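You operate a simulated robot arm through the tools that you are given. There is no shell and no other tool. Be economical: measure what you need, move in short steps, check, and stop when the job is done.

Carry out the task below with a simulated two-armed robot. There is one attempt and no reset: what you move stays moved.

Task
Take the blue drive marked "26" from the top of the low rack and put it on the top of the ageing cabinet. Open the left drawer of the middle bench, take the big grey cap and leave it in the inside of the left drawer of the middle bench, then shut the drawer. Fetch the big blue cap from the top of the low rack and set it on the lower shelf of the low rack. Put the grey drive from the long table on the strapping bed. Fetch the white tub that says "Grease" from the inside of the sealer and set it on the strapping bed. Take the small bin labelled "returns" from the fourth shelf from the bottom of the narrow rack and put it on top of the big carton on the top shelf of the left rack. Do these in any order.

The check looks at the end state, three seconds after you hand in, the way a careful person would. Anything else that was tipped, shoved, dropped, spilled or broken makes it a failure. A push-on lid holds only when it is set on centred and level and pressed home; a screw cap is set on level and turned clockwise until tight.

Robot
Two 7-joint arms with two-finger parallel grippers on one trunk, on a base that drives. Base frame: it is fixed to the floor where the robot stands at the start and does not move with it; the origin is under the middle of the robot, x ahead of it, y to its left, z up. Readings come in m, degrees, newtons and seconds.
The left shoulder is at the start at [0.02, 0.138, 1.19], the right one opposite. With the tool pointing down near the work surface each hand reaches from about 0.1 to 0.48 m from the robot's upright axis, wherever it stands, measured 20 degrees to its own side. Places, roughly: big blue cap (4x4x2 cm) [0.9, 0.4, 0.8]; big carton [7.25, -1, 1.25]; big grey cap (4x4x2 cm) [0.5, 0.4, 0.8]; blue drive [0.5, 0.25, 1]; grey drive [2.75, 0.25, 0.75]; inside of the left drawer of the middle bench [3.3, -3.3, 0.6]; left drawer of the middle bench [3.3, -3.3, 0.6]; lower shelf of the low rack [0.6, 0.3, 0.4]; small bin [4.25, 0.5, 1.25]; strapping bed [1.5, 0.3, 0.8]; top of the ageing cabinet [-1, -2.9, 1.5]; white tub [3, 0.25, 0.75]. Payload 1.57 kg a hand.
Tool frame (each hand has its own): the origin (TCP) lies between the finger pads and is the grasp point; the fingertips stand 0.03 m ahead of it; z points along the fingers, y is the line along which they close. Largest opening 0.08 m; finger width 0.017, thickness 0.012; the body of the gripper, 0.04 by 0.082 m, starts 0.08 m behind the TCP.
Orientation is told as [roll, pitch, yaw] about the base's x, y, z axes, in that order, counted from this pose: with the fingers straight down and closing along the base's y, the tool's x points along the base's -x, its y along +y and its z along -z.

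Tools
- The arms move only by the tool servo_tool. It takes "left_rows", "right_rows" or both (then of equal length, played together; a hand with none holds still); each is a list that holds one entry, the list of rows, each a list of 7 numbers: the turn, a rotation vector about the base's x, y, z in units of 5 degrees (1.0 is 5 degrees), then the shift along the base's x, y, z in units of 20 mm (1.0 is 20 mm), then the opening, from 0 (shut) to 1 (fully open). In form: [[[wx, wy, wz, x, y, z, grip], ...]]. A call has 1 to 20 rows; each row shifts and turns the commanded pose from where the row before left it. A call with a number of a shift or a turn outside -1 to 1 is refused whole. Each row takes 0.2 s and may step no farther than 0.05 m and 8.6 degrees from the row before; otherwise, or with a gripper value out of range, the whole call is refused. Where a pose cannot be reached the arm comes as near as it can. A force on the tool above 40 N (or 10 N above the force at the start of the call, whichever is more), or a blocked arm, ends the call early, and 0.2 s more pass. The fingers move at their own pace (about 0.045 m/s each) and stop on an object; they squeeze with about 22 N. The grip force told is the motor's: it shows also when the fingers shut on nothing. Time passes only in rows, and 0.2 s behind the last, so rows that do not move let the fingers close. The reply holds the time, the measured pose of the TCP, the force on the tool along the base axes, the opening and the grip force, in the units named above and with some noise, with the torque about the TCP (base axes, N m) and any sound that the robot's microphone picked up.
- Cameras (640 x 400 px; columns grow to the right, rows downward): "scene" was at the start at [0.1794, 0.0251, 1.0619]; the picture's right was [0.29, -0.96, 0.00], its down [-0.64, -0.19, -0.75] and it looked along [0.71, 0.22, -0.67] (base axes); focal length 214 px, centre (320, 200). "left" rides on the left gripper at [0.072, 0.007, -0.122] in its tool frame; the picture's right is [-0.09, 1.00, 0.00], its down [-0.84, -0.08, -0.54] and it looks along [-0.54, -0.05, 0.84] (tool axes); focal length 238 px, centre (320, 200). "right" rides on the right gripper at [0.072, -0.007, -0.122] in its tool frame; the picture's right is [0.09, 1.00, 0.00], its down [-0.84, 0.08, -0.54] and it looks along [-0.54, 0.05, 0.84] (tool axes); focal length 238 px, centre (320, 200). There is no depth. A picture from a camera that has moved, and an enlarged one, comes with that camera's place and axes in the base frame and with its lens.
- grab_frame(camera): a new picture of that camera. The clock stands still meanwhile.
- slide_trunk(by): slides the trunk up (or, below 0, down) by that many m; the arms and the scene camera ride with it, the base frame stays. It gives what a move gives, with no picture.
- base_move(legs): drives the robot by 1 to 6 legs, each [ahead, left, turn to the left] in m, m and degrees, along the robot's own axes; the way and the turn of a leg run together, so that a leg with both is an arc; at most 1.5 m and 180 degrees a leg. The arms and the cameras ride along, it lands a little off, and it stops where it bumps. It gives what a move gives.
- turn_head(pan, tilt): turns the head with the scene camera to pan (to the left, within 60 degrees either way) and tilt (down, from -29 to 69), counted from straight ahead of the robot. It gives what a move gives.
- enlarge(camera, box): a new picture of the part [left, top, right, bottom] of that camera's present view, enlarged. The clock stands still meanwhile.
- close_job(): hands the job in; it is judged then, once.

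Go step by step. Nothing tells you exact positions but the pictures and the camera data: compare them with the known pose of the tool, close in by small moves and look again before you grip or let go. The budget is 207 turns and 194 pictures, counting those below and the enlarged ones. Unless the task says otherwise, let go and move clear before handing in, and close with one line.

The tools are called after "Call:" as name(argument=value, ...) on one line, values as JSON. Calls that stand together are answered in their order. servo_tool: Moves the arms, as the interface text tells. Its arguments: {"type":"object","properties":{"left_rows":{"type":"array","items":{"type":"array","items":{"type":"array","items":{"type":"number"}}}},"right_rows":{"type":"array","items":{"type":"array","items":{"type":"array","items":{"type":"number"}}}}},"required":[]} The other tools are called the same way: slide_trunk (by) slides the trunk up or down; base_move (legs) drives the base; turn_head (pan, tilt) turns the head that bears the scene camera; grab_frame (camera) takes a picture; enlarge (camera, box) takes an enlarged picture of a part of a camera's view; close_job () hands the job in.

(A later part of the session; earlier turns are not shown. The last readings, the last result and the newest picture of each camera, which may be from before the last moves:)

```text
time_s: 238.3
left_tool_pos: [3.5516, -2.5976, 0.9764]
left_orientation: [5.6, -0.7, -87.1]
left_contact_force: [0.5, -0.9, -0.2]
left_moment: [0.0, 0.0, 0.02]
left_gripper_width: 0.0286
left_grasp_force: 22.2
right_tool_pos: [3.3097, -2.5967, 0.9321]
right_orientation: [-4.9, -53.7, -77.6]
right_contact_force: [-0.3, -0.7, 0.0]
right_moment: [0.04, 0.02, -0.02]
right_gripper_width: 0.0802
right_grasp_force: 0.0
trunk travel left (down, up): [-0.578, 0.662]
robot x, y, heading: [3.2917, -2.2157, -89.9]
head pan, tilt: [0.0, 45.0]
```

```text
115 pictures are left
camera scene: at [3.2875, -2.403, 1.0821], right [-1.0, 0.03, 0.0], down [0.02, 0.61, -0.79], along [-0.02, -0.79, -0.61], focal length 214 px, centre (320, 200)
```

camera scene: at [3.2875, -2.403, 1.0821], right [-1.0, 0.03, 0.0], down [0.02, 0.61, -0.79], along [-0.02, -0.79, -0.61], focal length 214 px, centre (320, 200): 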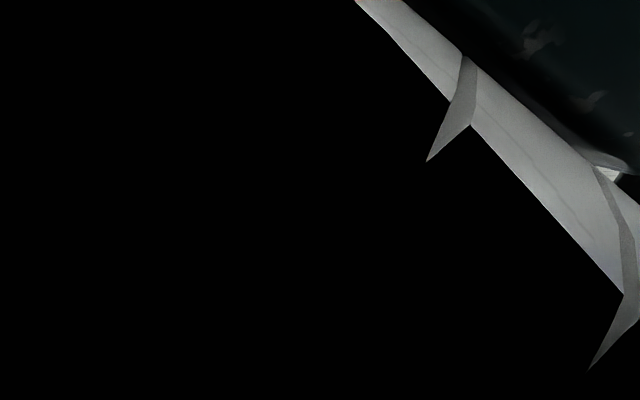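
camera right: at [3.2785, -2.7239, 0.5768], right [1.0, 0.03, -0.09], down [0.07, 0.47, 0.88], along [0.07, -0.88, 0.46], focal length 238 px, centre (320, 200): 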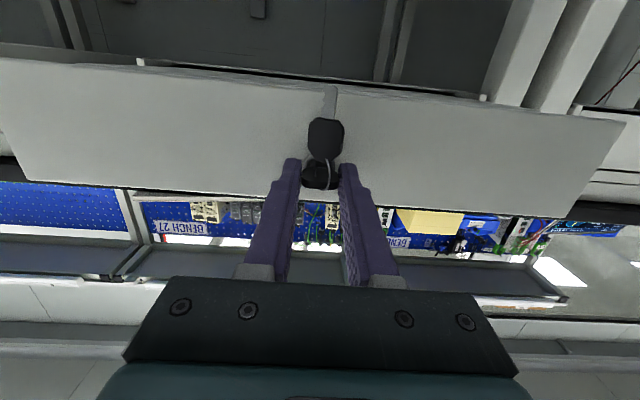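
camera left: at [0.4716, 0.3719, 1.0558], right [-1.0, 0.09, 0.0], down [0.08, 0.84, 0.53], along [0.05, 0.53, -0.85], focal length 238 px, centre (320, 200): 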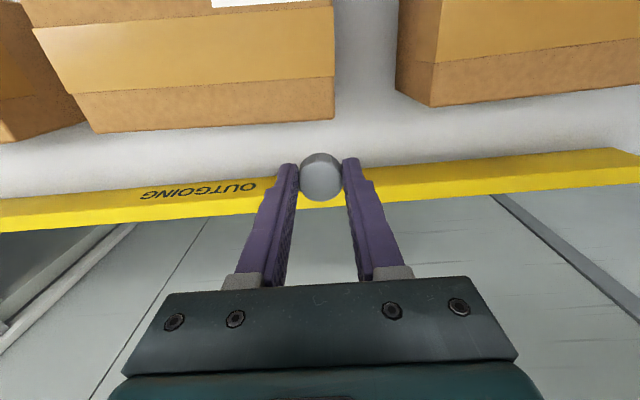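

The right arm is pressing near the head camera. Move the right hand out to its own side and forward.

Call:
servo_tool(right_rows=[[[0, 0, 0, -1, -1, 0, 1], [0, 0, 0, -1, -1, 0, 1], [0, 0, 0, -1, -1, 0, 1], [0, 0, 0, -1, 0, 0, 1], [0, 0, 0, -1, 0, 0, 1], [0, 0, 0, -1, 0, 0, 1], [0, 0, 0, -1, 0, 0, 1], [0, 0, 0, -1, 0, 0, 1]]])

Call:
turn_head(pan=0, tilt=40)

Call:
grab_frame(camera="scene")

```text
time_s: 240.1
left_tool_pos: [3.5534, -2.5968, 0.9749]
left_orientation: [5.8, -0.6, -86.9]
left_contact_force: [1.1, 0.8, 0.1]
left_moment: [-0.02, 0.03, -0.01]
left_gripper_width: 0.0286
left_grasp_force: 22.3
right_tool_pos: [3.1853, -2.6184, 0.8902]
right_orientation: [-2.5, -44.5, -78.5]
right_contact_force: [-0.1, 0.2, 0.2]
right_moment: [-0.01, 0.02, -0.01]
right_gripper_width: 0.08
right_grasp_force: 0.1
right hand out of reach, approached as far as the arm can: row 6, 7, 8
trunk travel left (down, up): [-0.578, 0.662]
robot x, y, heading: [3.2899, -2.2209, -89.9]
head pan, tilt: [0.0, 45.0]
stopped in row 8 (right hand): the arm was blocked; the commanded pose is now the measured one
```

```text
time_s: 240.7
left_tool_pos: [3.5526, -2.5956, 0.9773]
left_orientation: [5.6, -0.7, -87.1]
left_contact_force: [0.3, -0.2, 0.0]
left_moment: [-0.02, 0.01, 0.0]
left_gripper_width: 0.0284
left_grasp_force: 22.1
right_tool_pos: [3.186, -2.6169, 0.8901]
right_orientation: [-2.5, -44.4, -78.5]
right_contact_force: [0.2, -0.5, -0.6]
right_moment: [0.0, -0.01, 0.0]
right_gripper_width: 0.0799
right_grasp_force: 0.1
trunk travel left (down, up): [-0.578, 0.662]
robot x, y, heading: [3.2878, -2.2166, -89.8]
head pan, tilt: [0.0, 40.0]
```

```text
114 pictures are left
camera scene: at [3.2874, -2.4005, 1.0765], right [-1.0, 0.03, 0.0], down [0.02, 0.66, -0.75], along [-0.02, -0.75, -0.66], focal length 214 px, centre (320, 200)
```

scene: 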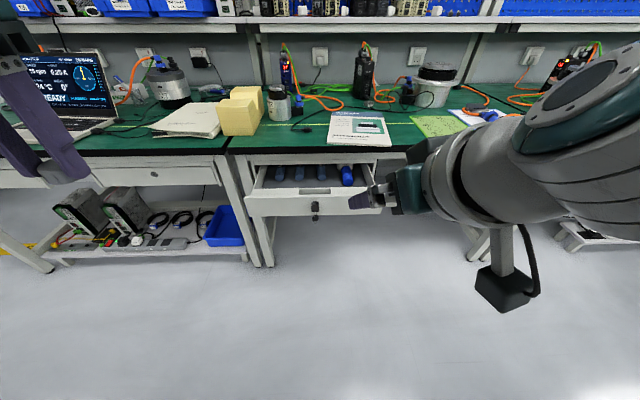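

Drawer is open and contains some cylinders. Finish folding the right hand down.

Call:
servo_tool(right_rows=[[[1, 0, 0, -0.5, 0, -0.5, 1], [1, 0, 0, -0.5, 0, -0.5, 1], [1, 0, 0, -0.5, 0, -0.5, 1], [1, 0, 0, -0.5, 0, -0.5, 1], [1, 0, 0, 0, 0, -0.5, 1], [1, 0, 0, 0, 0, -0.5, 1], [1, 0, 0, 0, 0, 0, 1], [1, 0, 0, 0, 0.5, 0, 1]]])

Call:
enlarge(camera="scene", box=[225, 140, 425, 265])

```text
time_s: 242.5
left_tool_pos: [3.5524, -2.5961, 0.9754]
left_orientation: [5.7, -0.7, -87.0]
left_contact_force: [0.0, 0.7, -0.8]
left_moment: [-0.01, 0.01, 0.0]
left_gripper_width: 0.0287
left_grasp_force: 22.0
right_tool_pos: [3.147, -2.6084, 0.8292]
right_orientation: [4.8, -4.9, -81.8]
right_contact_force: [-0.1, -0.4, -0.6]
right_moment: [-0.01, -0.01, -0.02]
right_gripper_width: 0.0801
right_grasp_force: 0.1
trunk travel left (down, up): [-0.578, 0.662]
robot x, y, heading: [3.2898, -2.2176, -90.1]
head pan, tilt: [0.0, 40.0]
```

```text
3.20 times, centred on (325, 202) of scene
camera zoom: at [3.2874, -2.4007, 1.0769], right [-1.0, 0.03, 0.0], down [0.02, 0.65, -0.76], along [-0.02, -0.76, -0.65], focal length 686 px, centre (304, 192)
```

zoom: 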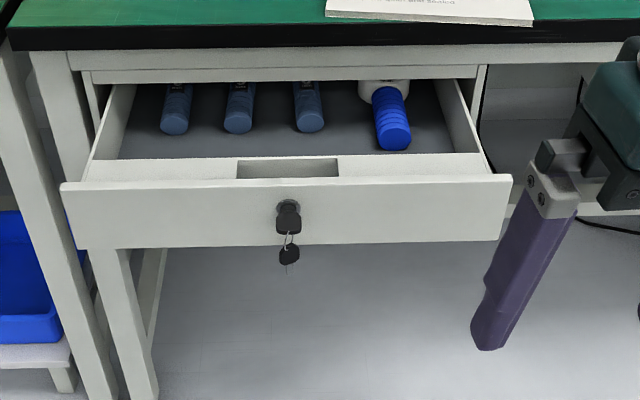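

A free strip lies between the drawer's front lip (y≈−2.945) and the tool handles (y≈−3.02…). I'll bring the left hand over it at about (3.32, −2.98).

Call:
base_move(legs=[[0.3, -0.23, 0]])

Call:
servo_tool(left_rows=[[[-1, 0, 0, 0, -1, 0, 0], [-1, 0, 0, 0, -1, 0, 0], [-1, -0.8, 0, 0, -0.5, 0, 0], [0, 0, 0, 0, 0, -1, 0], [0, 0, 0, 0, 0, -1, 0], [0, 0, 0, 0, 0, -1, 0], [0, 0, 0, 0, 0, -1, 0]]])

Call:
turn_head(pan=20, tilt=50)

Call:
grab_frame(camera="scene")

Call:
grab_frame(camera="left")

```text
time_s: 244.9
left_tool_pos: [3.3231, -2.8949, 0.9766]
left_orientation: [5.7, -0.7, -87.0]
left_contact_force: [0.1, 0.2, -0.5]
left_moment: [-0.02, 0.03, 0.0]
left_gripper_width: 0.0288
left_grasp_force: 21.4
right_tool_pos: [2.9152, -2.9079, 0.8309]
right_orientation: [4.8, -5.0, -81.8]
right_contact_force: [-0.5, 0.3, 0.8]
right_moment: [0.0, -0.05, 0.01]
right_gripper_width: 0.0801
right_grasp_force: 0.1
trunk travel left (down, up): [-0.578, 0.662]
robot x, y, heading: [3.0608, -2.5146, -90.0]
head pan, tilt: [0.0, 40.0]
```

```text
time_s: 246.5
left_tool_pos: [3.322, -2.9437, 0.8958]
left_orientation: [9.0, -15.8, -87.9]
left_contact_force: [-0.2, 0.3, -0.3]
left_moment: [0.05, 0.02, 0.02]
left_gripper_width: 0.0288
left_grasp_force: 22.0
right_tool_pos: [2.9161, -2.9057, 0.8318]
right_orientation: [4.9, -5.0, -81.8]
right_contact_force: [-0.4, 0.8, 0.7]
right_moment: [-0.05, -0.01, 0.01]
right_gripper_width: 0.0797
right_grasp_force: 0.0
trunk travel left (down, up): [-0.578, 0.662]
robot x, y, heading: [3.0638, -2.5128, -89.8]
head pan, tilt: [0.0, 40.0]
```

```text
time_s: 247.4
left_tool_pos: [3.3218, -2.9439, 0.897]
left_orientation: [9.0, -15.9, -87.8]
left_contact_force: [-0.5, 0.2, -0.9]
left_moment: [-0.01, 0.01, -0.03]
left_gripper_width: 0.0286
left_grasp_force: 21.6
right_tool_pos: [2.915, -2.9073, 0.8303]
right_orientation: [4.9, -5.0, -81.8]
right_contact_force: [0.6, 0.2, 0.0]
right_moment: [-0.03, -0.04, 0.04]
right_gripper_width: 0.0799
right_grasp_force: 0.0
trunk travel left (down, up): [-0.578, 0.662]
robot x, y, heading: [3.0595, -2.5123, -90.1]
head pan, tilt: [20.0, 50.0]
```

```text
112 pictures are left
camera scene: at [3.0862, -2.6868, 1.064], right [-0.94, -0.34, 0.0], down [-0.26, 0.72, -0.64], along [0.22, -0.6, -0.77], focal length 214 px, centre (320, 200)
```

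scene: 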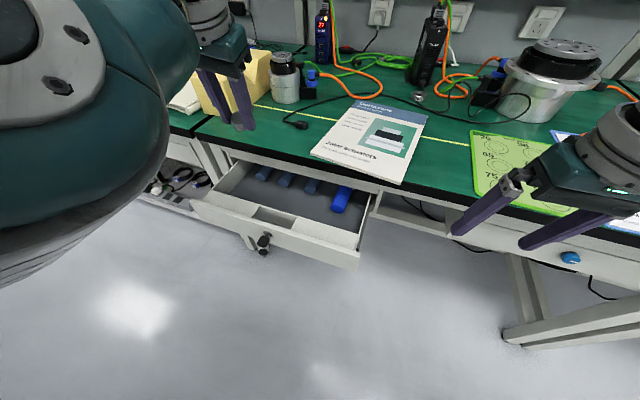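

```text
111 pictures are left
camera left: at [3.3041, -2.8429, 0.9942], right [0.98, -0.01, 0.18], down [-0.14, -0.67, 0.73], along [0.11, -0.74, -0.66], focal length 238 px, centre (320, 200)
```

left: 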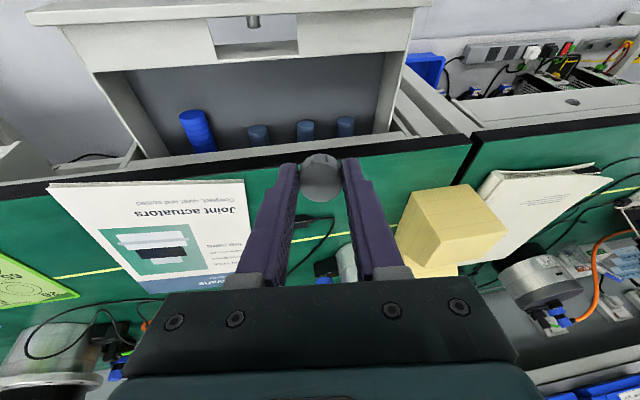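

The strip is clear. Level the hand, move to y≈−2.99 and descend towards the drawer.

Call:
servo_tool(left_rows=[[[0, 1, 0, 0, -1, 0, 0], [0, 1, 0, 0, -1, 0, 0], [0, 0, 0, 0, -0.3, -1, 0], [0, 0, 0, 0, 0, -1, 0], [0, 0, 0, 0, 0, -1, 0], [0, 0, 0, 0, 0, -1, 0], [0, 0, 0, 0, 0, -1, 0], [0, 0, 0, 0, 0, -1, 0], [0, 0, 0, 0, 0, -1, 0], [0, 0, 0, 0, 0, -1, 0]]])

Call:
grab_frame(camera="left")

Call:
grab_frame(camera="scene")

```text
time_s: 249.6
left_tool_pos: [3.3203, -2.9741, 0.7549]
left_orientation: [-1.4, -15.1, -85.0]
left_contact_force: [0.4, -0.8, -0.6]
left_moment: [0.02, 0.02, 0.01]
left_gripper_width: 0.0285
left_grasp_force: 21.5
left hand out of reach, approached as far as the arm can: row 9, 10
right_tool_pos: [2.9165, -2.9069, 0.8299]
right_orientation: [4.8, -5.0, -81.8]
right_contact_force: [-0.3, -0.2, 0.0]
right_moment: [-0.02, -0.01, -0.03]
right_gripper_width: 0.08
right_grasp_force: 0.1
trunk travel left (down, up): [-0.578, 0.662]
robot x, y, heading: [3.059, -2.514, -90.1]
head pan, tilt: [20.0, 50.0]
```

```text
110 pictures are left
camera left: at [3.3201, -2.8731, 0.853], right [1.0, -0.01, 0.0], down [-0.01, -0.67, 0.74], along [-0.01, -0.74, -0.67], focal length 238 px, centre (320, 200)
```

left: 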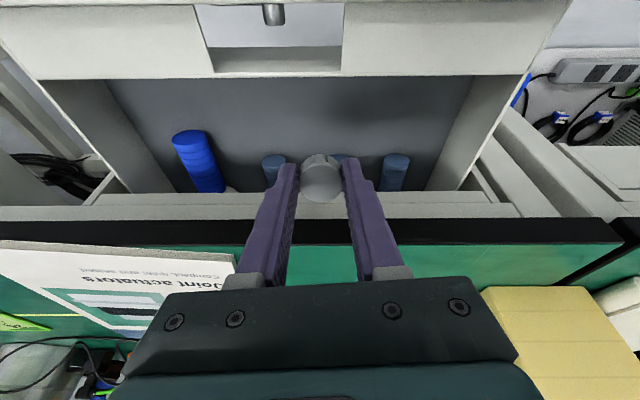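

```text
109 pictures are left
camera scene: at [3.0862, -2.6865, 1.0639], right [-0.94, -0.34, 0.0], down [-0.26, 0.72, -0.64], along [0.22, -0.6, -0.77], focal length 214 px, centre (320, 200)
```

scene: 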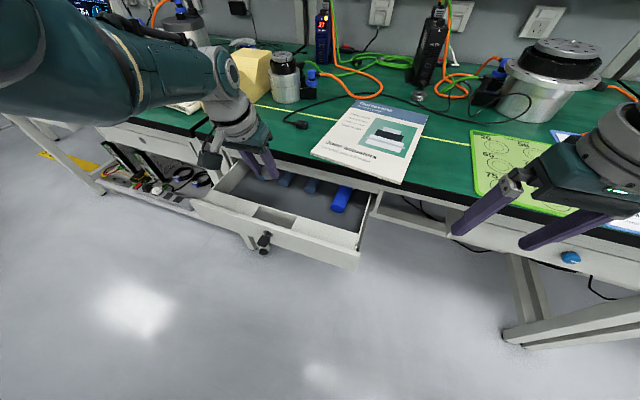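

Lower with the trunk 10 cm and check.

Call:
slide_trunk(by=-0.1)

Call:
grab_frame(camera="left")

Call:
grab_frame(camera="scene")

```text
time_s: 250.9
left_tool_pos: [3.3203, -2.9751, 0.6547]
left_orientation: [-1.5, -15.2, -85.2]
left_contact_force: [-0.4, -0.4, -0.4]
left_moment: [0.02, 0.0, 0.0]
left_gripper_width: 0.0285
left_grasp_force: 22.3
right_tool_pos: [2.9159, -2.9061, 0.7298]
right_orientation: [4.9, -5.0, -81.8]
right_contact_force: [0.4, -0.1, 0.1]
right_moment: [0.01, 0.01, 0.01]
right_gripper_width: 0.08
right_grasp_force: 0.0
trunk travel left (down, up): [-0.478, 0.762]
robot x, y, heading: [3.0592, -2.512, -89.9]
head pan, tilt: [20.0, 50.0]
```

```text
108 pictures are left
camera left: at [3.3201, -2.8735, 0.7533], right [1.0, -0.01, 0.0], down [-0.01, -0.67, 0.74], along [-0.01, -0.74, -0.67], focal length 238 px, centre (320, 200)
```

left: 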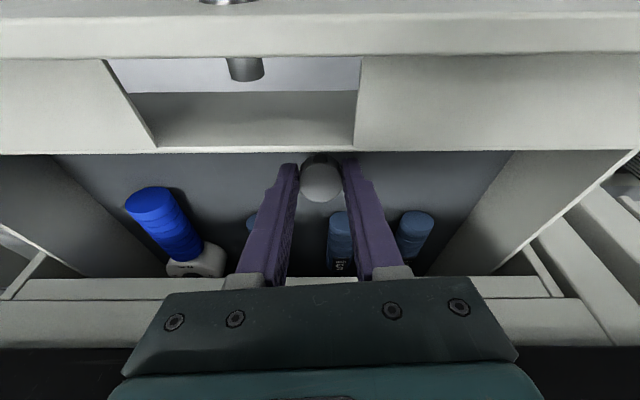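

```text
107 pictures are left
camera scene: at [3.0863, -2.6869, 0.964], right [-0.94, -0.34, 0.0], down [-0.26, 0.72, -0.64], along [0.22, -0.6, -0.77], focal length 214 px, centre (320, 200)
```

scene: 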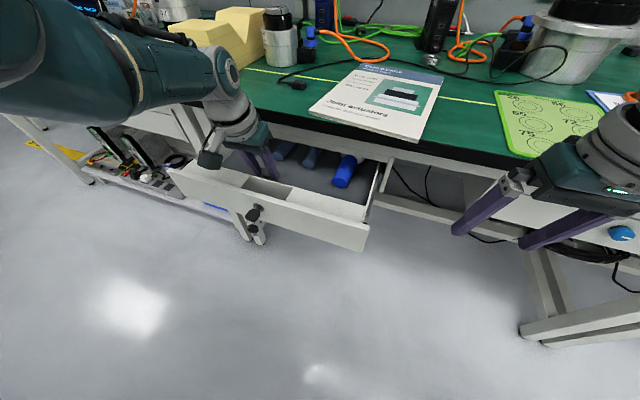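

Shift 12 mm further in, then lower gently.

Call:
base_move(legs=[[0.013, 0, 0]])

Call:
slide_trunk(by=-0.02)

Call:
slide_trunk(by=-0.01)

Call:
grab_frame(camera="left")

```text
time_s: 251.7
left_tool_pos: [3.3211, -2.9872, 0.6552]
left_orientation: [-1.4, -15.2, -85.1]
left_contact_force: [-0.4, 0.5, -0.7]
left_moment: [-0.01, -0.01, 0.0]
left_gripper_width: 0.0285
left_grasp_force: 22.0
right_tool_pos: [2.917, -2.9188, 0.7301]
right_orientation: [4.9, -5.0, -81.8]
right_contact_force: [0.0, 0.7, -0.2]
right_moment: [-0.02, 0.01, 0.01]
right_gripper_width: 0.0801
right_grasp_force: 0.0
trunk travel left (down, up): [-0.478, 0.762]
robot x, y, heading: [3.0611, -2.524, -89.9]
head pan, tilt: [20.0, 50.0]
```

```text
time_s: 252.3
left_tool_pos: [3.3211, -2.9882, 0.633]
left_orientation: [-1.4, -15.2, -85.1]
left_contact_force: [0.4, -0.3, -0.4]
left_moment: [-0.01, 0.03, 0.03]
left_gripper_width: 0.0287
left_grasp_force: 22.5
right_tool_pos: [2.916, -2.92, 0.7095]
right_orientation: [5.0, -5.0, -81.9]
right_contact_force: [-0.3, -0.2, 0.0]
right_moment: [0.0, 0.01, 0.02]
right_gripper_width: 0.0798
right_grasp_force: 0.1
trunk travel left (down, up): [-0.458, 0.782]
robot x, y, heading: [3.0595, -2.5268, -89.7]
head pan, tilt: [20.0, 50.0]
```

```text
time_s: 252.9
left_tool_pos: [3.3214, -2.9909, 0.6267]
left_orientation: [-1.4, -15.6, -85.1]
left_contact_force: [-1.9, -0.6, 11.0]
left_moment: [-0.06, 0.07, 0.02]
left_gripper_width: 0.0289
left_grasp_force: 22.0
right_tool_pos: [2.9159, -2.9226, 0.6997]
right_orientation: [4.9, -5.0, -81.7]
right_contact_force: [-0.4, 0.5, -0.6]
right_moment: [-0.03, 0.01, 0.04]
right_gripper_width: 0.0802
right_grasp_force: 0.1
trunk travel left (down, up): [-0.448, 0.792]
robot x, y, heading: [3.0585, -2.5245, -89.8]
head pan, tilt: [20.0, 50.0]
```

```text
106 pictures are left
camera left: at [3.3202, -2.8891, 0.7246], right [1.0, -0.01, 0.0], down [-0.01, -0.66, 0.75], along [-0.01, -0.75, -0.66], focal length 238 px, centre (320, 200)
```

left: 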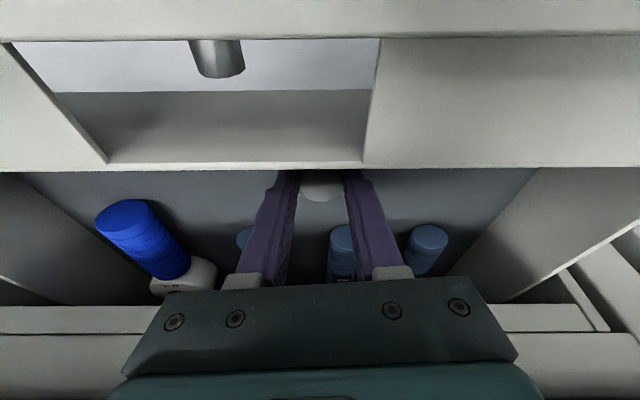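

Contact with the drawer floor (11 N). Open the fingers and rise straight up.

Call:
servo_tool(left_rows=[[[0, 0, 0, 0, 0, 0, 0.7], [0, 0, 0, 0, 0, 0, 0.7], [0, 0, 0, 0, 0, 0, 0.7], [0, 0, 0, 0, 0, 0, 0.7]]])

Call:
slide_trunk(by=0.2)

Call:
grab_frame(camera="left")

```text
time_s: 253.9
left_tool_pos: [3.3206, -2.9886, 0.6241]
left_orientation: [-1.3, -15.1, -84.9]
left_contact_force: [0.2, -0.2, -0.4]
left_moment: [0.03, 0.01, -0.01]
left_gripper_width: 0.0559
left_grasp_force: 0.2
right_tool_pos: [2.9164, -2.9198, 0.7007]
right_orientation: [4.8, -5.0, -81.9]
right_contact_force: [-0.3, 0.6, 0.1]
right_moment: [-0.03, -0.01, -0.02]
right_gripper_width: 0.0797
right_grasp_force: 0.1
trunk travel left (down, up): [-0.448, 0.792]
robot x, y, heading: [3.064, -2.5273, -89.8]
head pan, tilt: [20.0, 50.0]
```

```text
time_s: 256.1
left_tool_pos: [3.3219, -2.9877, 0.824]
left_orientation: [-1.3, -15.4, -85.1]
left_contact_force: [0.7, -0.2, 0.0]
left_moment: [0.01, -0.03, 0.03]
left_gripper_width: 0.056
left_grasp_force: 0.0
right_tool_pos: [2.9155, -2.9189, 0.9007]
right_orientation: [4.9, -4.9, -81.9]
right_contact_force: [-0.1, -0.4, 0.5]
right_moment: [0.03, -0.01, -0.07]
right_gripper_width: 0.0799
right_grasp_force: 0.1
trunk travel left (down, up): [-0.648, 0.592]
robot x, y, heading: [3.0583, -2.5268, -90.1]
head pan, tilt: [20.0, 50.0]
```

```text
105 pictures are left
camera left: at [3.3201, -2.8863, 0.9231], right [1.0, -0.01, 0.0], down [-0.01, -0.67, 0.74], along [-0.01, -0.74, -0.67], focal length 238 px, centre (320, 200)
```

left: 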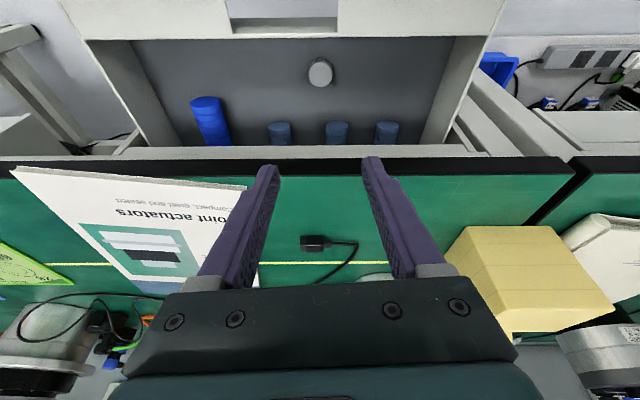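

The grey cap lies in the drawer. Now to shut it: back off, tilt the left hand ~45°, fingers open straddling the key, and push the front.

Call:
base_move(legs=[[-0.22, -0.033, 0]])

Call:
servo_tool(left_rows=[[[-1, 0, 0, 0, 0, 0, 1], [-1, 0, 0, 0, 0, 0, 1], [-1, 0, 0, 0, 0, 0, 1], [-1, 0, 0, 0, 0, 0, 1], [-1, 0, 0, 0, 0, 0, 1], [-1, 0, 0, 0, 0, 0, 1]]])

Call:
slide_trunk(by=-0.18)

Call:
grab_frame(camera="left")

Call:
grab_frame(camera="scene")

```text
time_s: 257.8
left_tool_pos: [3.2887, -2.7665, 0.8248]
left_orientation: [-1.3, -15.3, -85.0]
left_contact_force: [0.4, 0.1, -0.4]
left_moment: [-0.03, 0.0, 0.03]
left_gripper_width: 0.0561
left_grasp_force: 0.1
right_tool_pos: [2.8832, -2.699, 0.9005]
right_orientation: [4.8, -5.0, -81.7]
right_contact_force: [0.2, -0.1, 0.6]
right_moment: [-0.02, 0.05, 0.01]
right_gripper_width: 0.0799
right_grasp_force: 0.0
trunk travel left (down, up): [-0.648, 0.592]
robot x, y, heading: [3.0278, -2.3045, -89.7]
head pan, tilt: [20.0, 50.0]
```

```text
time_s: 259.2
left_tool_pos: [3.2895, -2.7674, 0.8242]
left_orientation: [-4.9, -45.2, -83.1]
left_contact_force: [-0.9, -0.7, 0.0]
left_moment: [0.01, -0.01, -0.02]
left_gripper_width: 0.0803
left_grasp_force: 0.1
right_tool_pos: [2.8834, -2.7005, 0.9012]
right_orientation: [4.9, -4.9, -81.7]
right_contact_force: [0.9, -0.1, 0.2]
right_moment: [0.0, -0.01, 0.03]
right_gripper_width: 0.0798
right_grasp_force: 0.1
trunk travel left (down, up): [-0.648, 0.592]
robot x, y, heading: [3.0281, -2.3056, -89.8]
head pan, tilt: [20.0, 50.0]
```

```text
time_s: 261.2
left_tool_pos: [3.2873, -2.7674, 0.6451]
left_orientation: [-4.8, -45.1, -83.1]
left_contact_force: [-0.2, 0.6, 0.7]
left_moment: [-0.01, -0.05, -0.01]
left_gripper_width: 0.0802
left_grasp_force: 0.1
right_tool_pos: [2.8826, -2.7004, 0.7206]
right_orientation: [4.9, -5.0, -81.7]
right_contact_force: [0.5, -0.4, 0.6]
right_moment: [0.0, -0.03, 0.0]
right_gripper_width: 0.08
right_grasp_force: 0.0
trunk travel left (down, up): [-0.468, 0.772]
robot x, y, heading: [3.0285, -2.3092, -89.7]
head pan, tilt: [20.0, 50.0]
```

```text
104 pictures are left
camera left: at [3.287, -2.6299, 0.6793], right [1.0, -0.01, 0.0], down [-0.01, -0.21, 0.98], along [0.0, -0.98, -0.21], focal length 238 px, centre (320, 200)
```

left: 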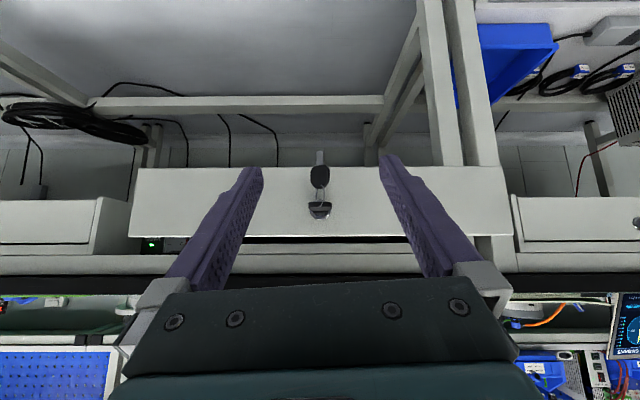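

```text
103 pictures are left
camera scene: at [3.0528, -2.4794, 0.954], right [-0.94, -0.35, 0.0], down [-0.26, 0.72, -0.64], along [0.22, -0.6, -0.77], focal length 214 px, centre (320, 200)
```

scene: 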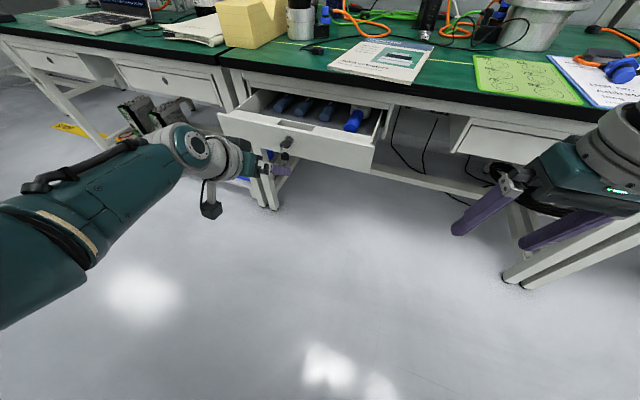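

Fingers straddle the key. Drive ahead to push.

Call:
base_move(legs=[[0.22, 0, 0]])

Call:
grab_frame(camera="left")

Call:
grab_frame(camera="scene")

```text
time_s: 262.9
left_tool_pos: [3.288, -2.9865, 0.6442]
left_orientation: [-4.9, -45.1, -83.2]
left_contact_force: [0.0, -0.9, 0.0]
left_moment: [0.04, 0.01, -0.02]
left_gripper_width: 0.0799
left_grasp_force: 0.0
right_tool_pos: [2.8829, -2.9198, 0.7202]
right_orientation: [4.9, -5.0, -81.8]
right_contact_force: [-0.7, -1.3, 0.6]
right_moment: [0.01, 0.02, 0.01]
right_gripper_width: 0.08
right_grasp_force: 0.1
trunk travel left (down, up): [-0.468, 0.772]
robot x, y, heading: [3.0279, -2.5256, -89.9]
head pan, tilt: [20.0, 50.0]
```

```text
102 pictures are left
camera left: at [3.287, -2.8499, 0.6793], right [1.0, -0.01, 0.0], down [-0.01, -0.21, 0.98], along [-0.01, -0.98, -0.21], focal length 238 px, centre (320, 200)
```

left: 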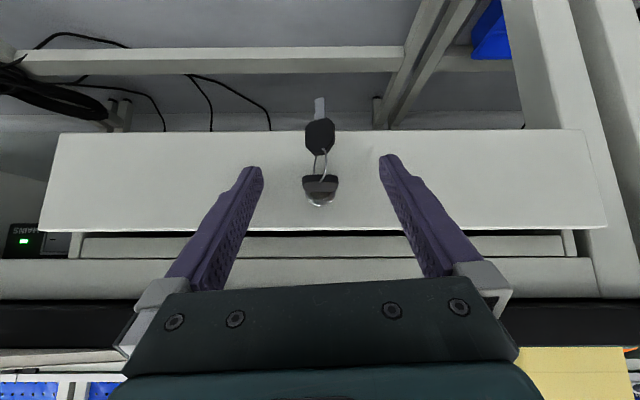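

```text
101 pictures are left
camera scene: at [3.0531, -2.699, 0.954], right [-0.94, -0.34, 0.0], down [-0.26, 0.72, -0.64], along [0.22, -0.6, -0.77], focal length 214 px, centre (320, 200)
```

scene: 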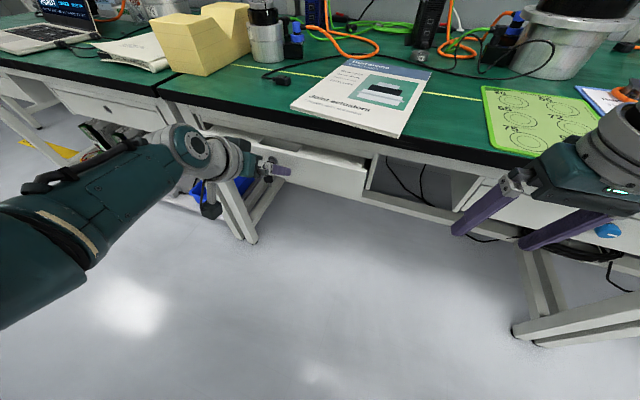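

Drawer is moving in. Pull the right hand back a little for safety, then continue.

Call:
servo_tool(right_rows=[[[0, 0, 0, 0, 1, 0, 1], [0, 0, 0, 0, 1, 0, 1], [0, 0, 0, 0, 1, 0, 1], [0, 0, 0, 0, 1, 0, 1], [0, 0, 0, 0, 1, 0, 1]]])

Call:
base_move(legs=[[0.06, 0, 0]])

Call:
base_move(legs=[[0.02, 0, 0]])

Call:
grab_frame(camera="left")

```text
time_s: 264.1
left_tool_pos: [3.2885, -2.9861, 0.6436]
left_orientation: [-4.9, -44.9, -83.2]
left_contact_force: [0.2, 0.6, 0.2]
left_moment: [0.0, 0.01, 0.02]
left_gripper_width: 0.0799
left_grasp_force: 0.1
right_tool_pos: [2.8813, -2.8183, 0.7192]
right_orientation: [4.9, -5.0, -81.8]
right_contact_force: [-0.1, 0.7, 0.1]
right_moment: [0.0, 0.01, 0.0]
right_gripper_width: 0.08
right_grasp_force: 0.1
trunk travel left (down, up): [-0.468, 0.772]
robot x, y, heading: [3.0297, -2.5244, -90.0]
head pan, tilt: [20.0, 50.0]
```

```text
time_s: 265.2
left_tool_pos: [3.289, -3.0378, 0.6374]
left_orientation: [-4.6, -43.7, -83.5]
left_contact_force: [0.0, 13.1, 3.7]
left_moment: [0.04, 0.2, -0.55]
left_gripper_width: 0.0786
left_grasp_force: 0.0
right_tool_pos: [2.8837, -2.877, 0.7191]
right_orientation: [5.0, -4.8, -81.7]
right_contact_force: [0.8, 0.4, -0.1]
right_moment: [0.0, 0.01, 0.0]
right_gripper_width: 0.0803
right_grasp_force: 0.0
trunk travel left (down, up): [-0.468, 0.772]
robot x, y, heading: [3.026, -2.5865, -89.6]
head pan, tilt: [20.0, 50.0]
stopped in leg 1: the force on the tool passed its limit at 46 N (the readings are from after the stop); the commanded pose is now the measured one
```

```text
time_s: 266.0
left_tool_pos: [3.2893, -3.0376, 0.6292]
left_orientation: [-4.4, -42.4, -84.0]
left_contact_force: [0.5, 15.4, 3.9]
left_moment: [0.13, 0.17, -0.64]
left_gripper_width: 0.0793
left_grasp_force: 0.1
right_tool_pos: [2.8846, -2.8836, 0.7186]
right_orientation: [4.9, -4.9, -81.6]
right_contact_force: [-0.2, -0.6, -0.3]
right_moment: [0.02, 0.0, 0.01]
right_gripper_width: 0.0799
right_grasp_force: 0.1
trunk travel left (down, up): [-0.468, 0.772]
robot x, y, heading: [3.0277, -2.5987, -89.7]
head pan, tilt: [20.0, 50.0]
stopped in leg 1: the force on the tool passed its limit at 85 N (the readings are from after the stop); the commanded pose is now the measured one
```

```text
100 pictures are left
camera left: at [3.2895, -2.9025, 0.6717], right [1.0, -0.02, 0.01], down [-0.01, -0.25, 0.97], along [-0.01, -0.97, -0.25], focal length 238 px, centre (320, 200)
```

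left: 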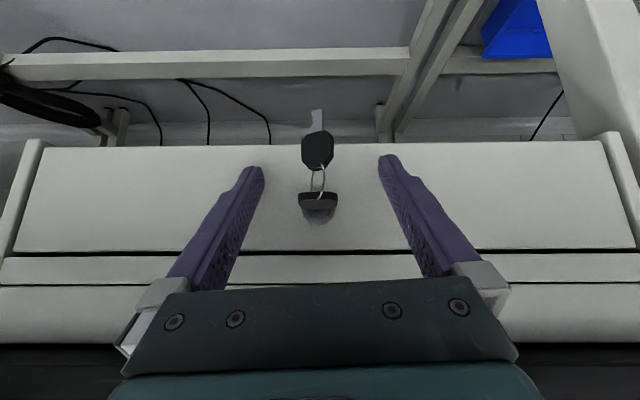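

The drawer appears fully home. Back away and verify.

Call:
base_move(legs=[[-0.5, 0.2, 0]])

Call:
turn_head(pan=0, tilt=30)

Call:
grab_frame(camera="scene")

```text
time_s: 269.1
left_tool_pos: [3.4862, -2.5476, 0.6347]
left_orientation: [-4.6, -43.1, -83.7]
left_contact_force: [-0.4, 0.3, 0.9]
left_moment: [0.0, -0.03, 0.0]
left_gripper_width: 0.08
left_grasp_force: 0.2
right_tool_pos: [3.0813, -2.3927, 0.7195]
right_orientation: [4.9, -5.0, -81.4]
right_contact_force: [-0.2, 0.5, 0.0]
right_moment: [0.01, -0.02, -0.01]
right_gripper_width: 0.0801
right_grasp_force: 0.2
trunk travel left (down, up): [-0.468, 0.772]
robot x, y, heading: [3.2278, -2.0973, -89.5]
head pan, tilt: [20.0, 50.0]
```

```text
time_s: 269.9
left_tool_pos: [3.4857, -2.5482, 0.6342]
left_orientation: [-4.5, -43.1, -83.6]
left_contact_force: [-0.1, -0.5, -0.1]
left_moment: [0.0, -0.01, -0.01]
left_gripper_width: 0.08
left_grasp_force: 0.1
right_tool_pos: [3.0805, -2.3922, 0.7209]
right_orientation: [4.9, -5.0, -81.5]
right_contact_force: [0.6, -0.2, -0.4]
right_moment: [-0.01, 0.0, -0.04]
right_gripper_width: 0.08
right_grasp_force: 0.1
trunk travel left (down, up): [-0.468, 0.772]
robot x, y, heading: [3.2254, -2.1028, -89.3]
head pan, tilt: [0.0, 30.0]
```

```text
99 pictures are left
camera scene: at [3.224, -2.2898, 0.9834], right [-1.0, -0.01, 0.0], down [0.0, 0.5, -0.87], along [0.01, -0.87, -0.5], focal length 214 px, centre (320, 200)
```

scene: 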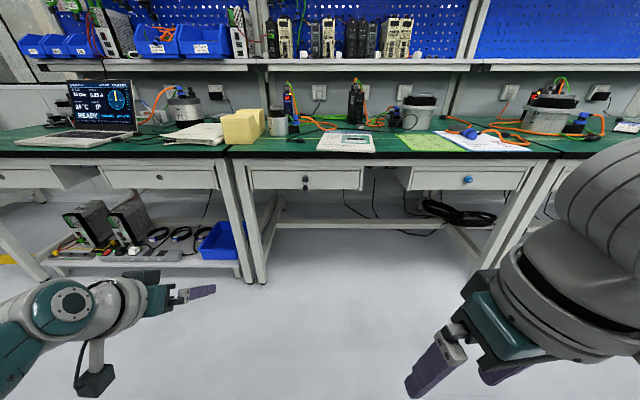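

Drawer is shut. Straighten the left hand, turn round and go to the long table.

Call:
servo_tool(left_rows=[[[1, 0, 0, 0, 0.5, 0, 1], [1, 0, 0, 0, 0.5, 0, 1], [1, 0, 0, 0, 0.5, 0, 1], [1, 0, 0, 0, 0.5, 0, 1], [1, 0, 0, 0, 0.5, 0, 1], [1, 0, 0, 0, 0.5, 0, 1], [1, 0, 0, 0, 0.5, 0, 1], [1, 0, 0, 0, 0.5, 0, 1], [0.6, 0, -0.6, 0, 0.5, 0, 1]]])

Call:
slide_trunk(by=0.25)

Call:
base_move(legs=[[0, 0, 179.3], [1.2, 0.4, 0]])

Call:
turn_head(pan=0, tilt=30)

Call:
grab_frame(camera="scene")

```text
time_s: 271.9
left_tool_pos: [3.485, -2.4585, 0.6331]
left_orientation: [-0.4, -0.1, -88.4]
left_contact_force: [-0.4, -1.0, 0.2]
left_moment: [-0.03, 0.03, -0.01]
left_gripper_width: 0.08
left_grasp_force: 0.1
right_tool_pos: [3.0807, -2.3938, 0.7212]
right_orientation: [4.9, -5.0, -81.4]
right_contact_force: [0.8, 0.4, 0.9]
right_moment: [0.01, -0.02, 0.01]
right_gripper_width: 0.0797
right_grasp_force: 0.0
trunk travel left (down, up): [-0.468, 0.772]
robot x, y, heading: [3.2264, -2.1005, -89.5]
head pan, tilt: [0.0, 30.0]
```

```text
time_s: 274.5
left_tool_pos: [3.4854, -2.4585, 0.8842]
left_orientation: [-0.3, -0.2, -88.2]
left_contact_force: [0.2, -0.3, -0.2]
left_moment: [-0.02, 0.03, 0.02]
left_gripper_width: 0.0801
left_grasp_force: 0.1
right_tool_pos: [3.0804, -2.3926, 0.9697]
right_orientation: [4.8, -5.0, -81.4]
right_contact_force: [-0.3, 0.0, -0.2]
right_moment: [0.01, 0.02, 0.02]
right_gripper_width: 0.0801
right_grasp_force: 0.1
trunk travel left (down, up): [-0.718, 0.522]
robot x, y, heading: [3.2265, -2.1012, -89.4]
head pan, tilt: [0.0, 30.0]
```

```text
time_s: 288.1
left_tool_pos: [2.5929, -0.5287, 0.8842]
left_orientation: [-0.2, -0.2, 90.4]
left_contact_force: [-0.1, -0.6, 0.0]
left_moment: [0.03, 0.0, -0.04]
left_gripper_width: 0.08
left_grasp_force: 0.1
right_tool_pos: [2.9958, -0.6045, 0.9699]
right_orientation: [4.8, -5.0, 97.2]
right_contact_force: [0.0, -0.6, -0.4]
right_moment: [-0.01, -0.02, 0.01]
right_gripper_width: 0.08
right_grasp_force: 0.1
trunk travel left (down, up): [-0.718, 0.522]
robot x, y, heading: [2.8452, -0.8926, 88.8]
head pan, tilt: [0.0, 30.0]
```

```text
time_s: 288.7
left_tool_pos: [2.5931, -0.528, 0.8828]
left_orientation: [-0.3, -0.3, 90.4]
left_contact_force: [-0.9, 0.3, 0.1]
left_moment: [0.0, 0.03, 0.04]
left_gripper_width: 0.0798
left_grasp_force: 0.1
right_tool_pos: [2.9956, -0.6042, 0.9698]
right_orientation: [4.8, -5.0, 97.2]
right_contact_force: [-0.6, -0.3, 0.8]
right_moment: [0.03, -0.04, 0.0]
right_gripper_width: 0.08
right_grasp_force: 0.1
trunk travel left (down, up): [-0.718, 0.522]
robot x, y, heading: [2.8483, -0.8904, 89.1]
head pan, tilt: [0.0, 30.0]
```

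```text
98 pictures are left
camera scene: at [2.8485, -0.7017, 1.2335], right [1.0, -0.02, 0.0], down [-0.01, -0.5, -0.87], along [0.01, 0.87, -0.5], focal length 214 px, centre (320, 200)
```

scene: 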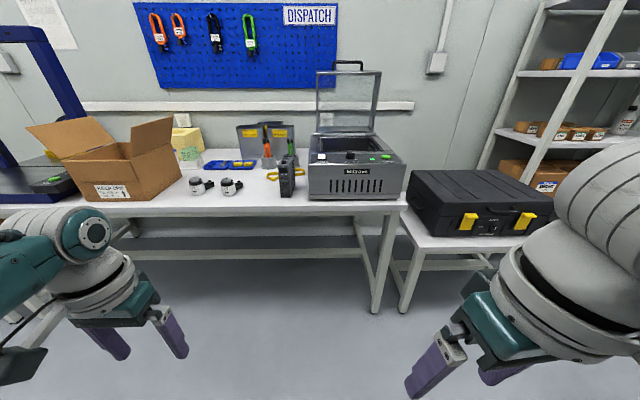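

I see the long table: open carton, small items, a dark grey drive next to the sealer (lid open). Zoom in.

Call:
enlarge(camera="scene", box=[170, 60, 430, 222])

Call:
base_move(legs=[[0.45, 0.1, 0.9]])

Call:
turn_head(pan=0, tilt=50)

Call:
grab_frame(camera="scene")

```text
2.46 times, centred on (300, 141) of scene
camera zoom: at [2.8485, -0.7017, 1.2335], right [1.0, -0.02, 0.0], down [-0.01, -0.5, -0.87], along [0.01, 0.87, -0.5], focal length 528 px, centre (369, 345)
```

zoom: 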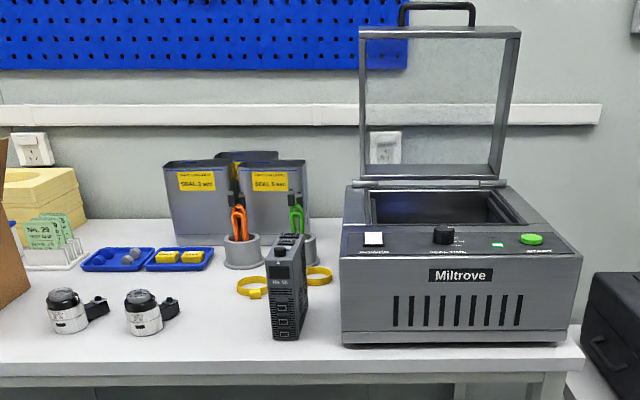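

```text
time_s: 291.5
left_tool_pos: [2.4907, -0.085, 0.8831]
left_orientation: [-0.4, -0.1, 91.2]
left_contact_force: [0.4, 0.4, 0.2]
left_moment: [0.01, 0.01, 0.01]
left_gripper_width: 0.08
left_grasp_force: 0.1
right_tool_pos: [2.8937, -0.1538, 0.9698]
right_orientation: [4.8, -5.0, 98.1]
right_contact_force: [-0.6, 0.4, -0.5]
right_moment: [0.02, 0.02, 0.0]
right_gripper_width: 0.0799
right_grasp_force: 0.0
trunk travel left (down, up): [-0.718, 0.522]
robot x, y, heading: [2.7493, -0.4411, 90.1]
head pan, tilt: [0.0, 30.0]
```

```text
time_s: 292.3
left_tool_pos: [2.4905, -0.0843, 0.8852]
left_orientation: [-0.3, -0.2, 91.1]
left_contact_force: [-0.5, 0.2, 0.6]
left_moment: [0.02, 0.0, -0.04]
left_gripper_width: 0.0801
left_grasp_force: 0.0
right_tool_pos: [2.8933, -0.1527, 0.9708]
right_orientation: [4.9, -4.9, 98.1]
right_contact_force: [-0.1, 0.2, 0.2]
right_moment: [-0.01, 0.0, 0.03]
right_gripper_width: 0.0799
right_grasp_force: 0.1
trunk travel left (down, up): [-0.718, 0.522]
robot x, y, heading: [2.7534, -0.4436, 90.1]
head pan, tilt: [0.0, 50.0]
```

```text
96 pictures are left
camera scene: at [2.7492, -0.2673, 1.204], right [1.0, 0.0, 0.0], down [0.0, -0.77, -0.64], along [0.0, 0.64, -0.77], focal length 214 px, centre (320, 200)
```

scene: 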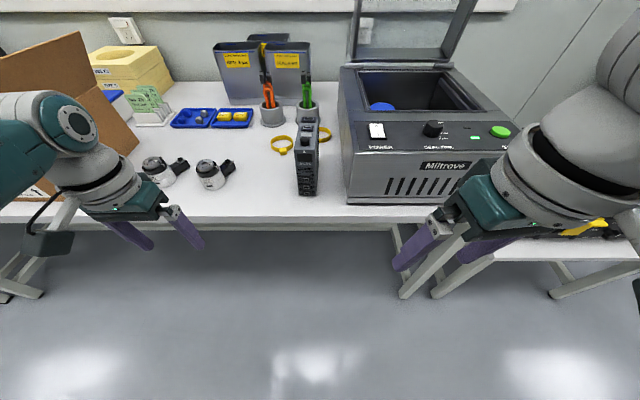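

The grey drive is at about (2.713, 0.155), top z≈0.93; the tub (blue lid) is in the sealer chamber. I'll raise the trunk, bring the left hand inward and approach.

Call:
slide_trunk(by=0.2)

Call:
servo_tool(left_rows=[[[0, 0, 0, 1, 0, 0, 1], [0, 0, 0, 1, 0, 0, 1], [0, 0, 0, 1, 0, 0, 1], [0, 0, 0, 1, 0, 0, 1], [0, 0, 0, 1, 0, 0, 1], [0, 0, 0, 1, 0, 0, 1]]])

Call:
base_move(legs=[[0.18, -0.09, 0]])

Call:
grab_frame(camera="left")

Call:
grab_frame(camera="right")

Call:
grab_frame(camera="scene")

```text
time_s: 294.5
left_tool_pos: [2.4906, -0.0849, 1.085]
left_orientation: [-0.3, -0.2, 91.3]
left_contact_force: [-0.1, -0.7, -0.3]
left_moment: [0.01, -0.02, 0.0]
left_gripper_width: 0.08
left_grasp_force: 0.1
right_tool_pos: [2.8942, -0.1537, 1.1697]
right_orientation: [4.9, -5.0, 98.1]
right_contact_force: [-0.8, -0.5, -0.5]
right_moment: [-0.04, 0.03, 0.03]
right_gripper_width: 0.08
right_grasp_force: 0.1
trunk travel left (down, up): [-0.918, 0.322]
robot x, y, heading: [2.7513, -0.4466, 90.1]
head pan, tilt: [0.0, 50.0]
```

```text
time_s: 295.9
left_tool_pos: [2.6102, -0.086, 1.0849]
left_orientation: [-0.4, -0.3, 91.2]
left_contact_force: [-0.2, 0.2, -0.6]
left_moment: [0.02, 0.01, 0.01]
left_gripper_width: 0.0802
left_grasp_force: 0.0
right_tool_pos: [2.8946, -0.1533, 1.1701]
right_orientation: [4.9, -5.0, 98.1]
right_contact_force: [0.4, 0.7, 0.1]
right_moment: [-0.02, 0.0, -0.02]
right_gripper_width: 0.08
right_grasp_force: 0.1
trunk travel left (down, up): [-0.918, 0.322]
robot x, y, heading: [2.7511, -0.4496, 90.0]
head pan, tilt: [0.0, 50.0]
```

```text
time_s: 297.5
left_tool_pos: [2.7003, 0.0913, 1.0843]
left_orientation: [-0.4, -0.2, 91.3]
left_contact_force: [0.5, 0.2, 0.3]
left_moment: [0.02, 0.0, 0.01]
left_gripper_width: 0.08
left_grasp_force: 0.0
right_tool_pos: [2.9844, 0.0233, 1.1688]
right_orientation: [4.8, -5.1, 98.1]
right_contact_force: [0.4, -0.2, 0.4]
right_moment: [-0.01, 0.03, 0.01]
right_gripper_width: 0.08
right_grasp_force: 0.1
trunk travel left (down, up): [-0.918, 0.322]
robot x, y, heading: [2.8407, -0.2688, 90.1]
head pan, tilt: [0.0, 50.0]
```

```text
95 pictures are left
camera left: at [2.6936, 0.0182, 1.2065], right [-1.0, 0.07, 0.0], down [0.06, 0.84, 0.55], along [0.04, 0.54, -0.84], focal length 238 px, centre (320, 200)
```

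left: 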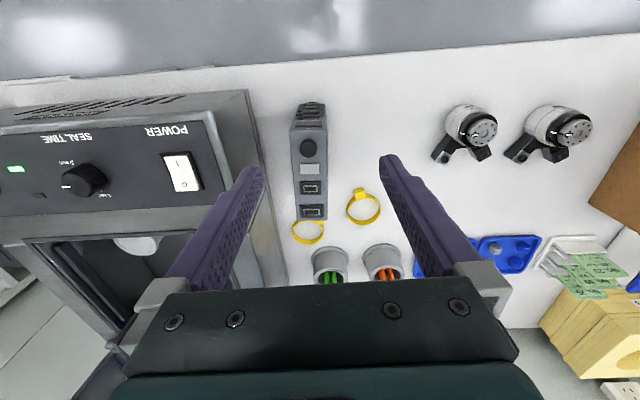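

```text
94 pictures are left
camera right: at [3.0131, -0.0561, 1.2858], right [-0.97, -0.24, 0.08], down [-0.14, 0.77, 0.62], along [-0.21, 0.59, -0.78], focal length 238 px, centre (320, 200)
```

right: 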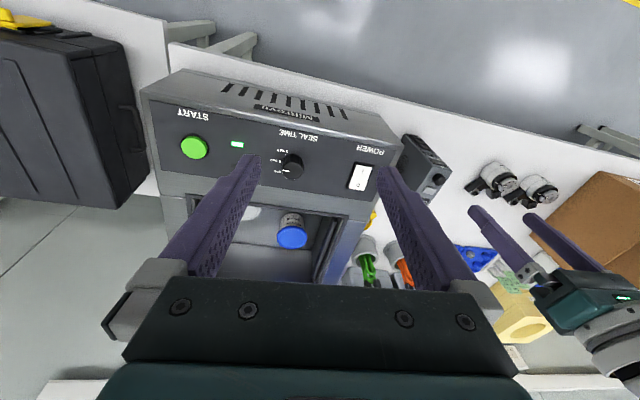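

```text
93 pictures are left
camera scene: at [2.8394, -0.0906, 1.404], right [1.0, 0.0, 0.0], down [0.0, -0.77, -0.64], along [0.0, 0.64, -0.77], focal length 214 px, centre (320, 200)
```

scene: 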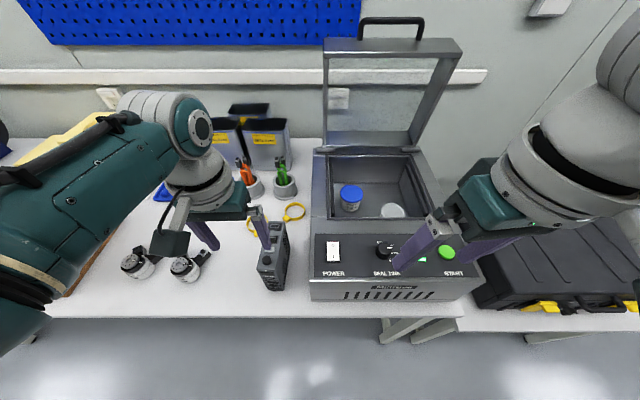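

Two tubs are in the sealer (blue lid and white lid) – I'll read labels later. First the grey drive: centre (2.715, 0.157), yawed ~3°. Align the left hand and lower.

Call:
servo_tool(left_rows=[[[0, 0, -0.9, 0.74, 1, 0, 1], [0, 0, 0, 0, 1, 0, 1], [0, 0, 0, 0, 1, 0, 1], [0, 0, 0, 0, 0.3, 0, 1]]])

Call:
slide_trunk(by=-0.1)

Call:
grab_frame(camera="left")

Call:
grab_frame(camera="scene")

```text
time_s: 298.5
left_tool_pos: [2.7129, 0.1411, 1.0941]
left_orientation: [-0.3, -0.2, 86.7]
left_contact_force: [0.7, -1.2, 0.3]
left_moment: [0.0, -0.02, -0.01]
left_gripper_width: 0.0802
left_grasp_force: 0.1
left hand out of reach, approached as far as the arm can: row 3, 4
right_tool_pos: [2.9854, 0.0224, 1.1704]
right_orientation: [4.9, -5.0, 97.9]
right_contact_force: [-0.1, 0.0, -0.6]
right_moment: [-0.01, 0.03, 0.03]
right_gripper_width: 0.0798
right_grasp_force: 0.1
trunk travel left (down, up): [-0.918, 0.322]
robot x, y, heading: [2.842, -0.2665, 90.2]
head pan, tilt: [0.0, 50.0]
```

```text
time_s: 299.8
left_tool_pos: [2.7136, 0.141, 0.9941]
left_orientation: [-0.2, -0.1, 86.7]
left_contact_force: [0.2, -0.1, 0.4]
left_moment: [0.03, 0.0, 0.01]
left_gripper_width: 0.08
left_grasp_force: 0.0
right_tool_pos: [2.9857, 0.0228, 1.0692]
right_orientation: [5.0, -5.0, 98.0]
right_contact_force: [0.4, 0.7, 0.5]
right_moment: [0.0, 0.0, 0.03]
right_gripper_width: 0.0803
right_grasp_force: 0.1
trunk travel left (down, up): [-0.818, 0.422]
robot x, y, heading: [2.8387, -0.2644, 90.0]
head pan, tilt: [0.0, 50.0]
```

```text
92 pictures are left
camera left: at [2.7001, 0.069, 1.1166], right [-0.99, 0.15, 0.0], down [0.12, 0.83, 0.55], along [0.09, 0.54, -0.84], focal length 238 px, centre (320, 200)
```

left: 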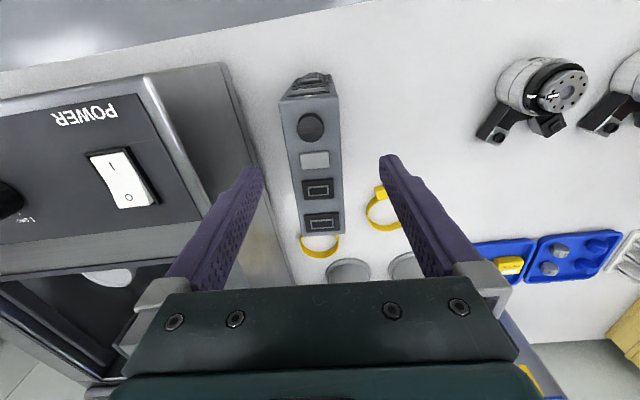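

```text
91 pictures are left
camera scene: at [2.8395, -0.0905, 1.304], right [1.0, 0.0, 0.0], down [0.0, -0.77, -0.64], along [0.0, 0.64, -0.77], focal length 214 px, centre (320, 200)
```

scene: 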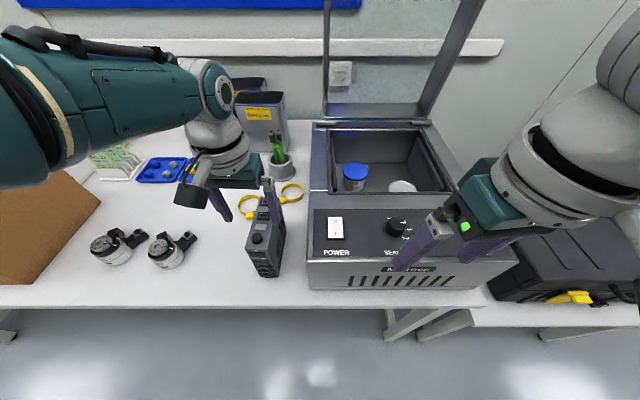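

Nudge 2 cm ahead and 5 mm right, then lower 10 cm.

Call:
base_move(legs=[[0.02, -0.005, 0]])

Call:
slide_trunk(by=-0.06)

Call:
grab_frame(camera="left")

```text
time_s: 300.6
left_tool_pos: [2.718, 0.1612, 0.9948]
left_orientation: [-0.3, -0.1, 86.7]
left_contact_force: [-0.2, -1.1, -0.6]
left_moment: [0.02, 0.05, -0.01]
left_gripper_width: 0.08
left_grasp_force: 0.0
right_tool_pos: [2.9889, 0.0428, 1.0709]
right_orientation: [4.9, -5.0, 98.0]
right_contact_force: [-0.3, 0.1, 0.6]
right_moment: [0.02, 0.02, -0.01]
right_gripper_width: 0.08
right_grasp_force: 0.0
trunk travel left (down, up): [-0.818, 0.422]
robot x, y, heading: [2.8474, -0.2484, 90.1]
head pan, tilt: [0.0, 50.0]
```

```text
time_s: 301.6
left_tool_pos: [2.7176, 0.1613, 0.9351]
left_orientation: [-0.4, -0.1, 86.7]
left_contact_force: [-0.1, 0.1, -0.1]
left_moment: [0.01, -0.02, 0.01]
left_gripper_width: 0.08
left_grasp_force: 0.0
right_tool_pos: [2.9893, 0.0426, 1.0099]
right_orientation: [4.8, -4.9, 98.2]
right_contact_force: [0.4, 0.0, -0.5]
right_moment: [0.01, 0.0, 0.04]
right_gripper_width: 0.0803
right_grasp_force: 0.0
trunk travel left (down, up): [-0.758, 0.482]
robot x, y, heading: [2.8471, -0.248, 90.1]
head pan, tilt: [0.0, 50.0]
```

```text
90 pictures are left
camera left: at [2.7051, 0.0889, 1.0565], right [-0.99, 0.15, 0.0], down [0.12, 0.83, 0.55], along [0.09, 0.54, -0.84], focal length 238 px, centre (320, 200)
```

left: 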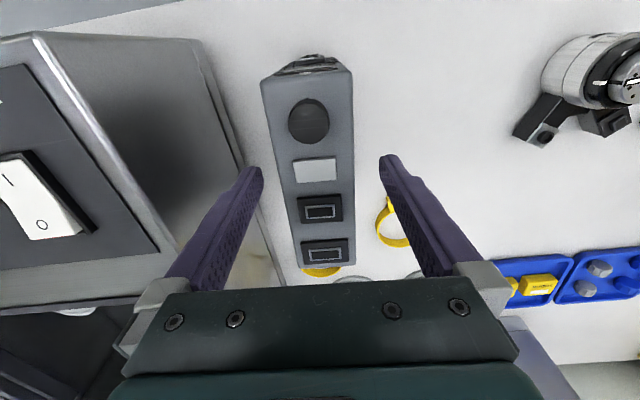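

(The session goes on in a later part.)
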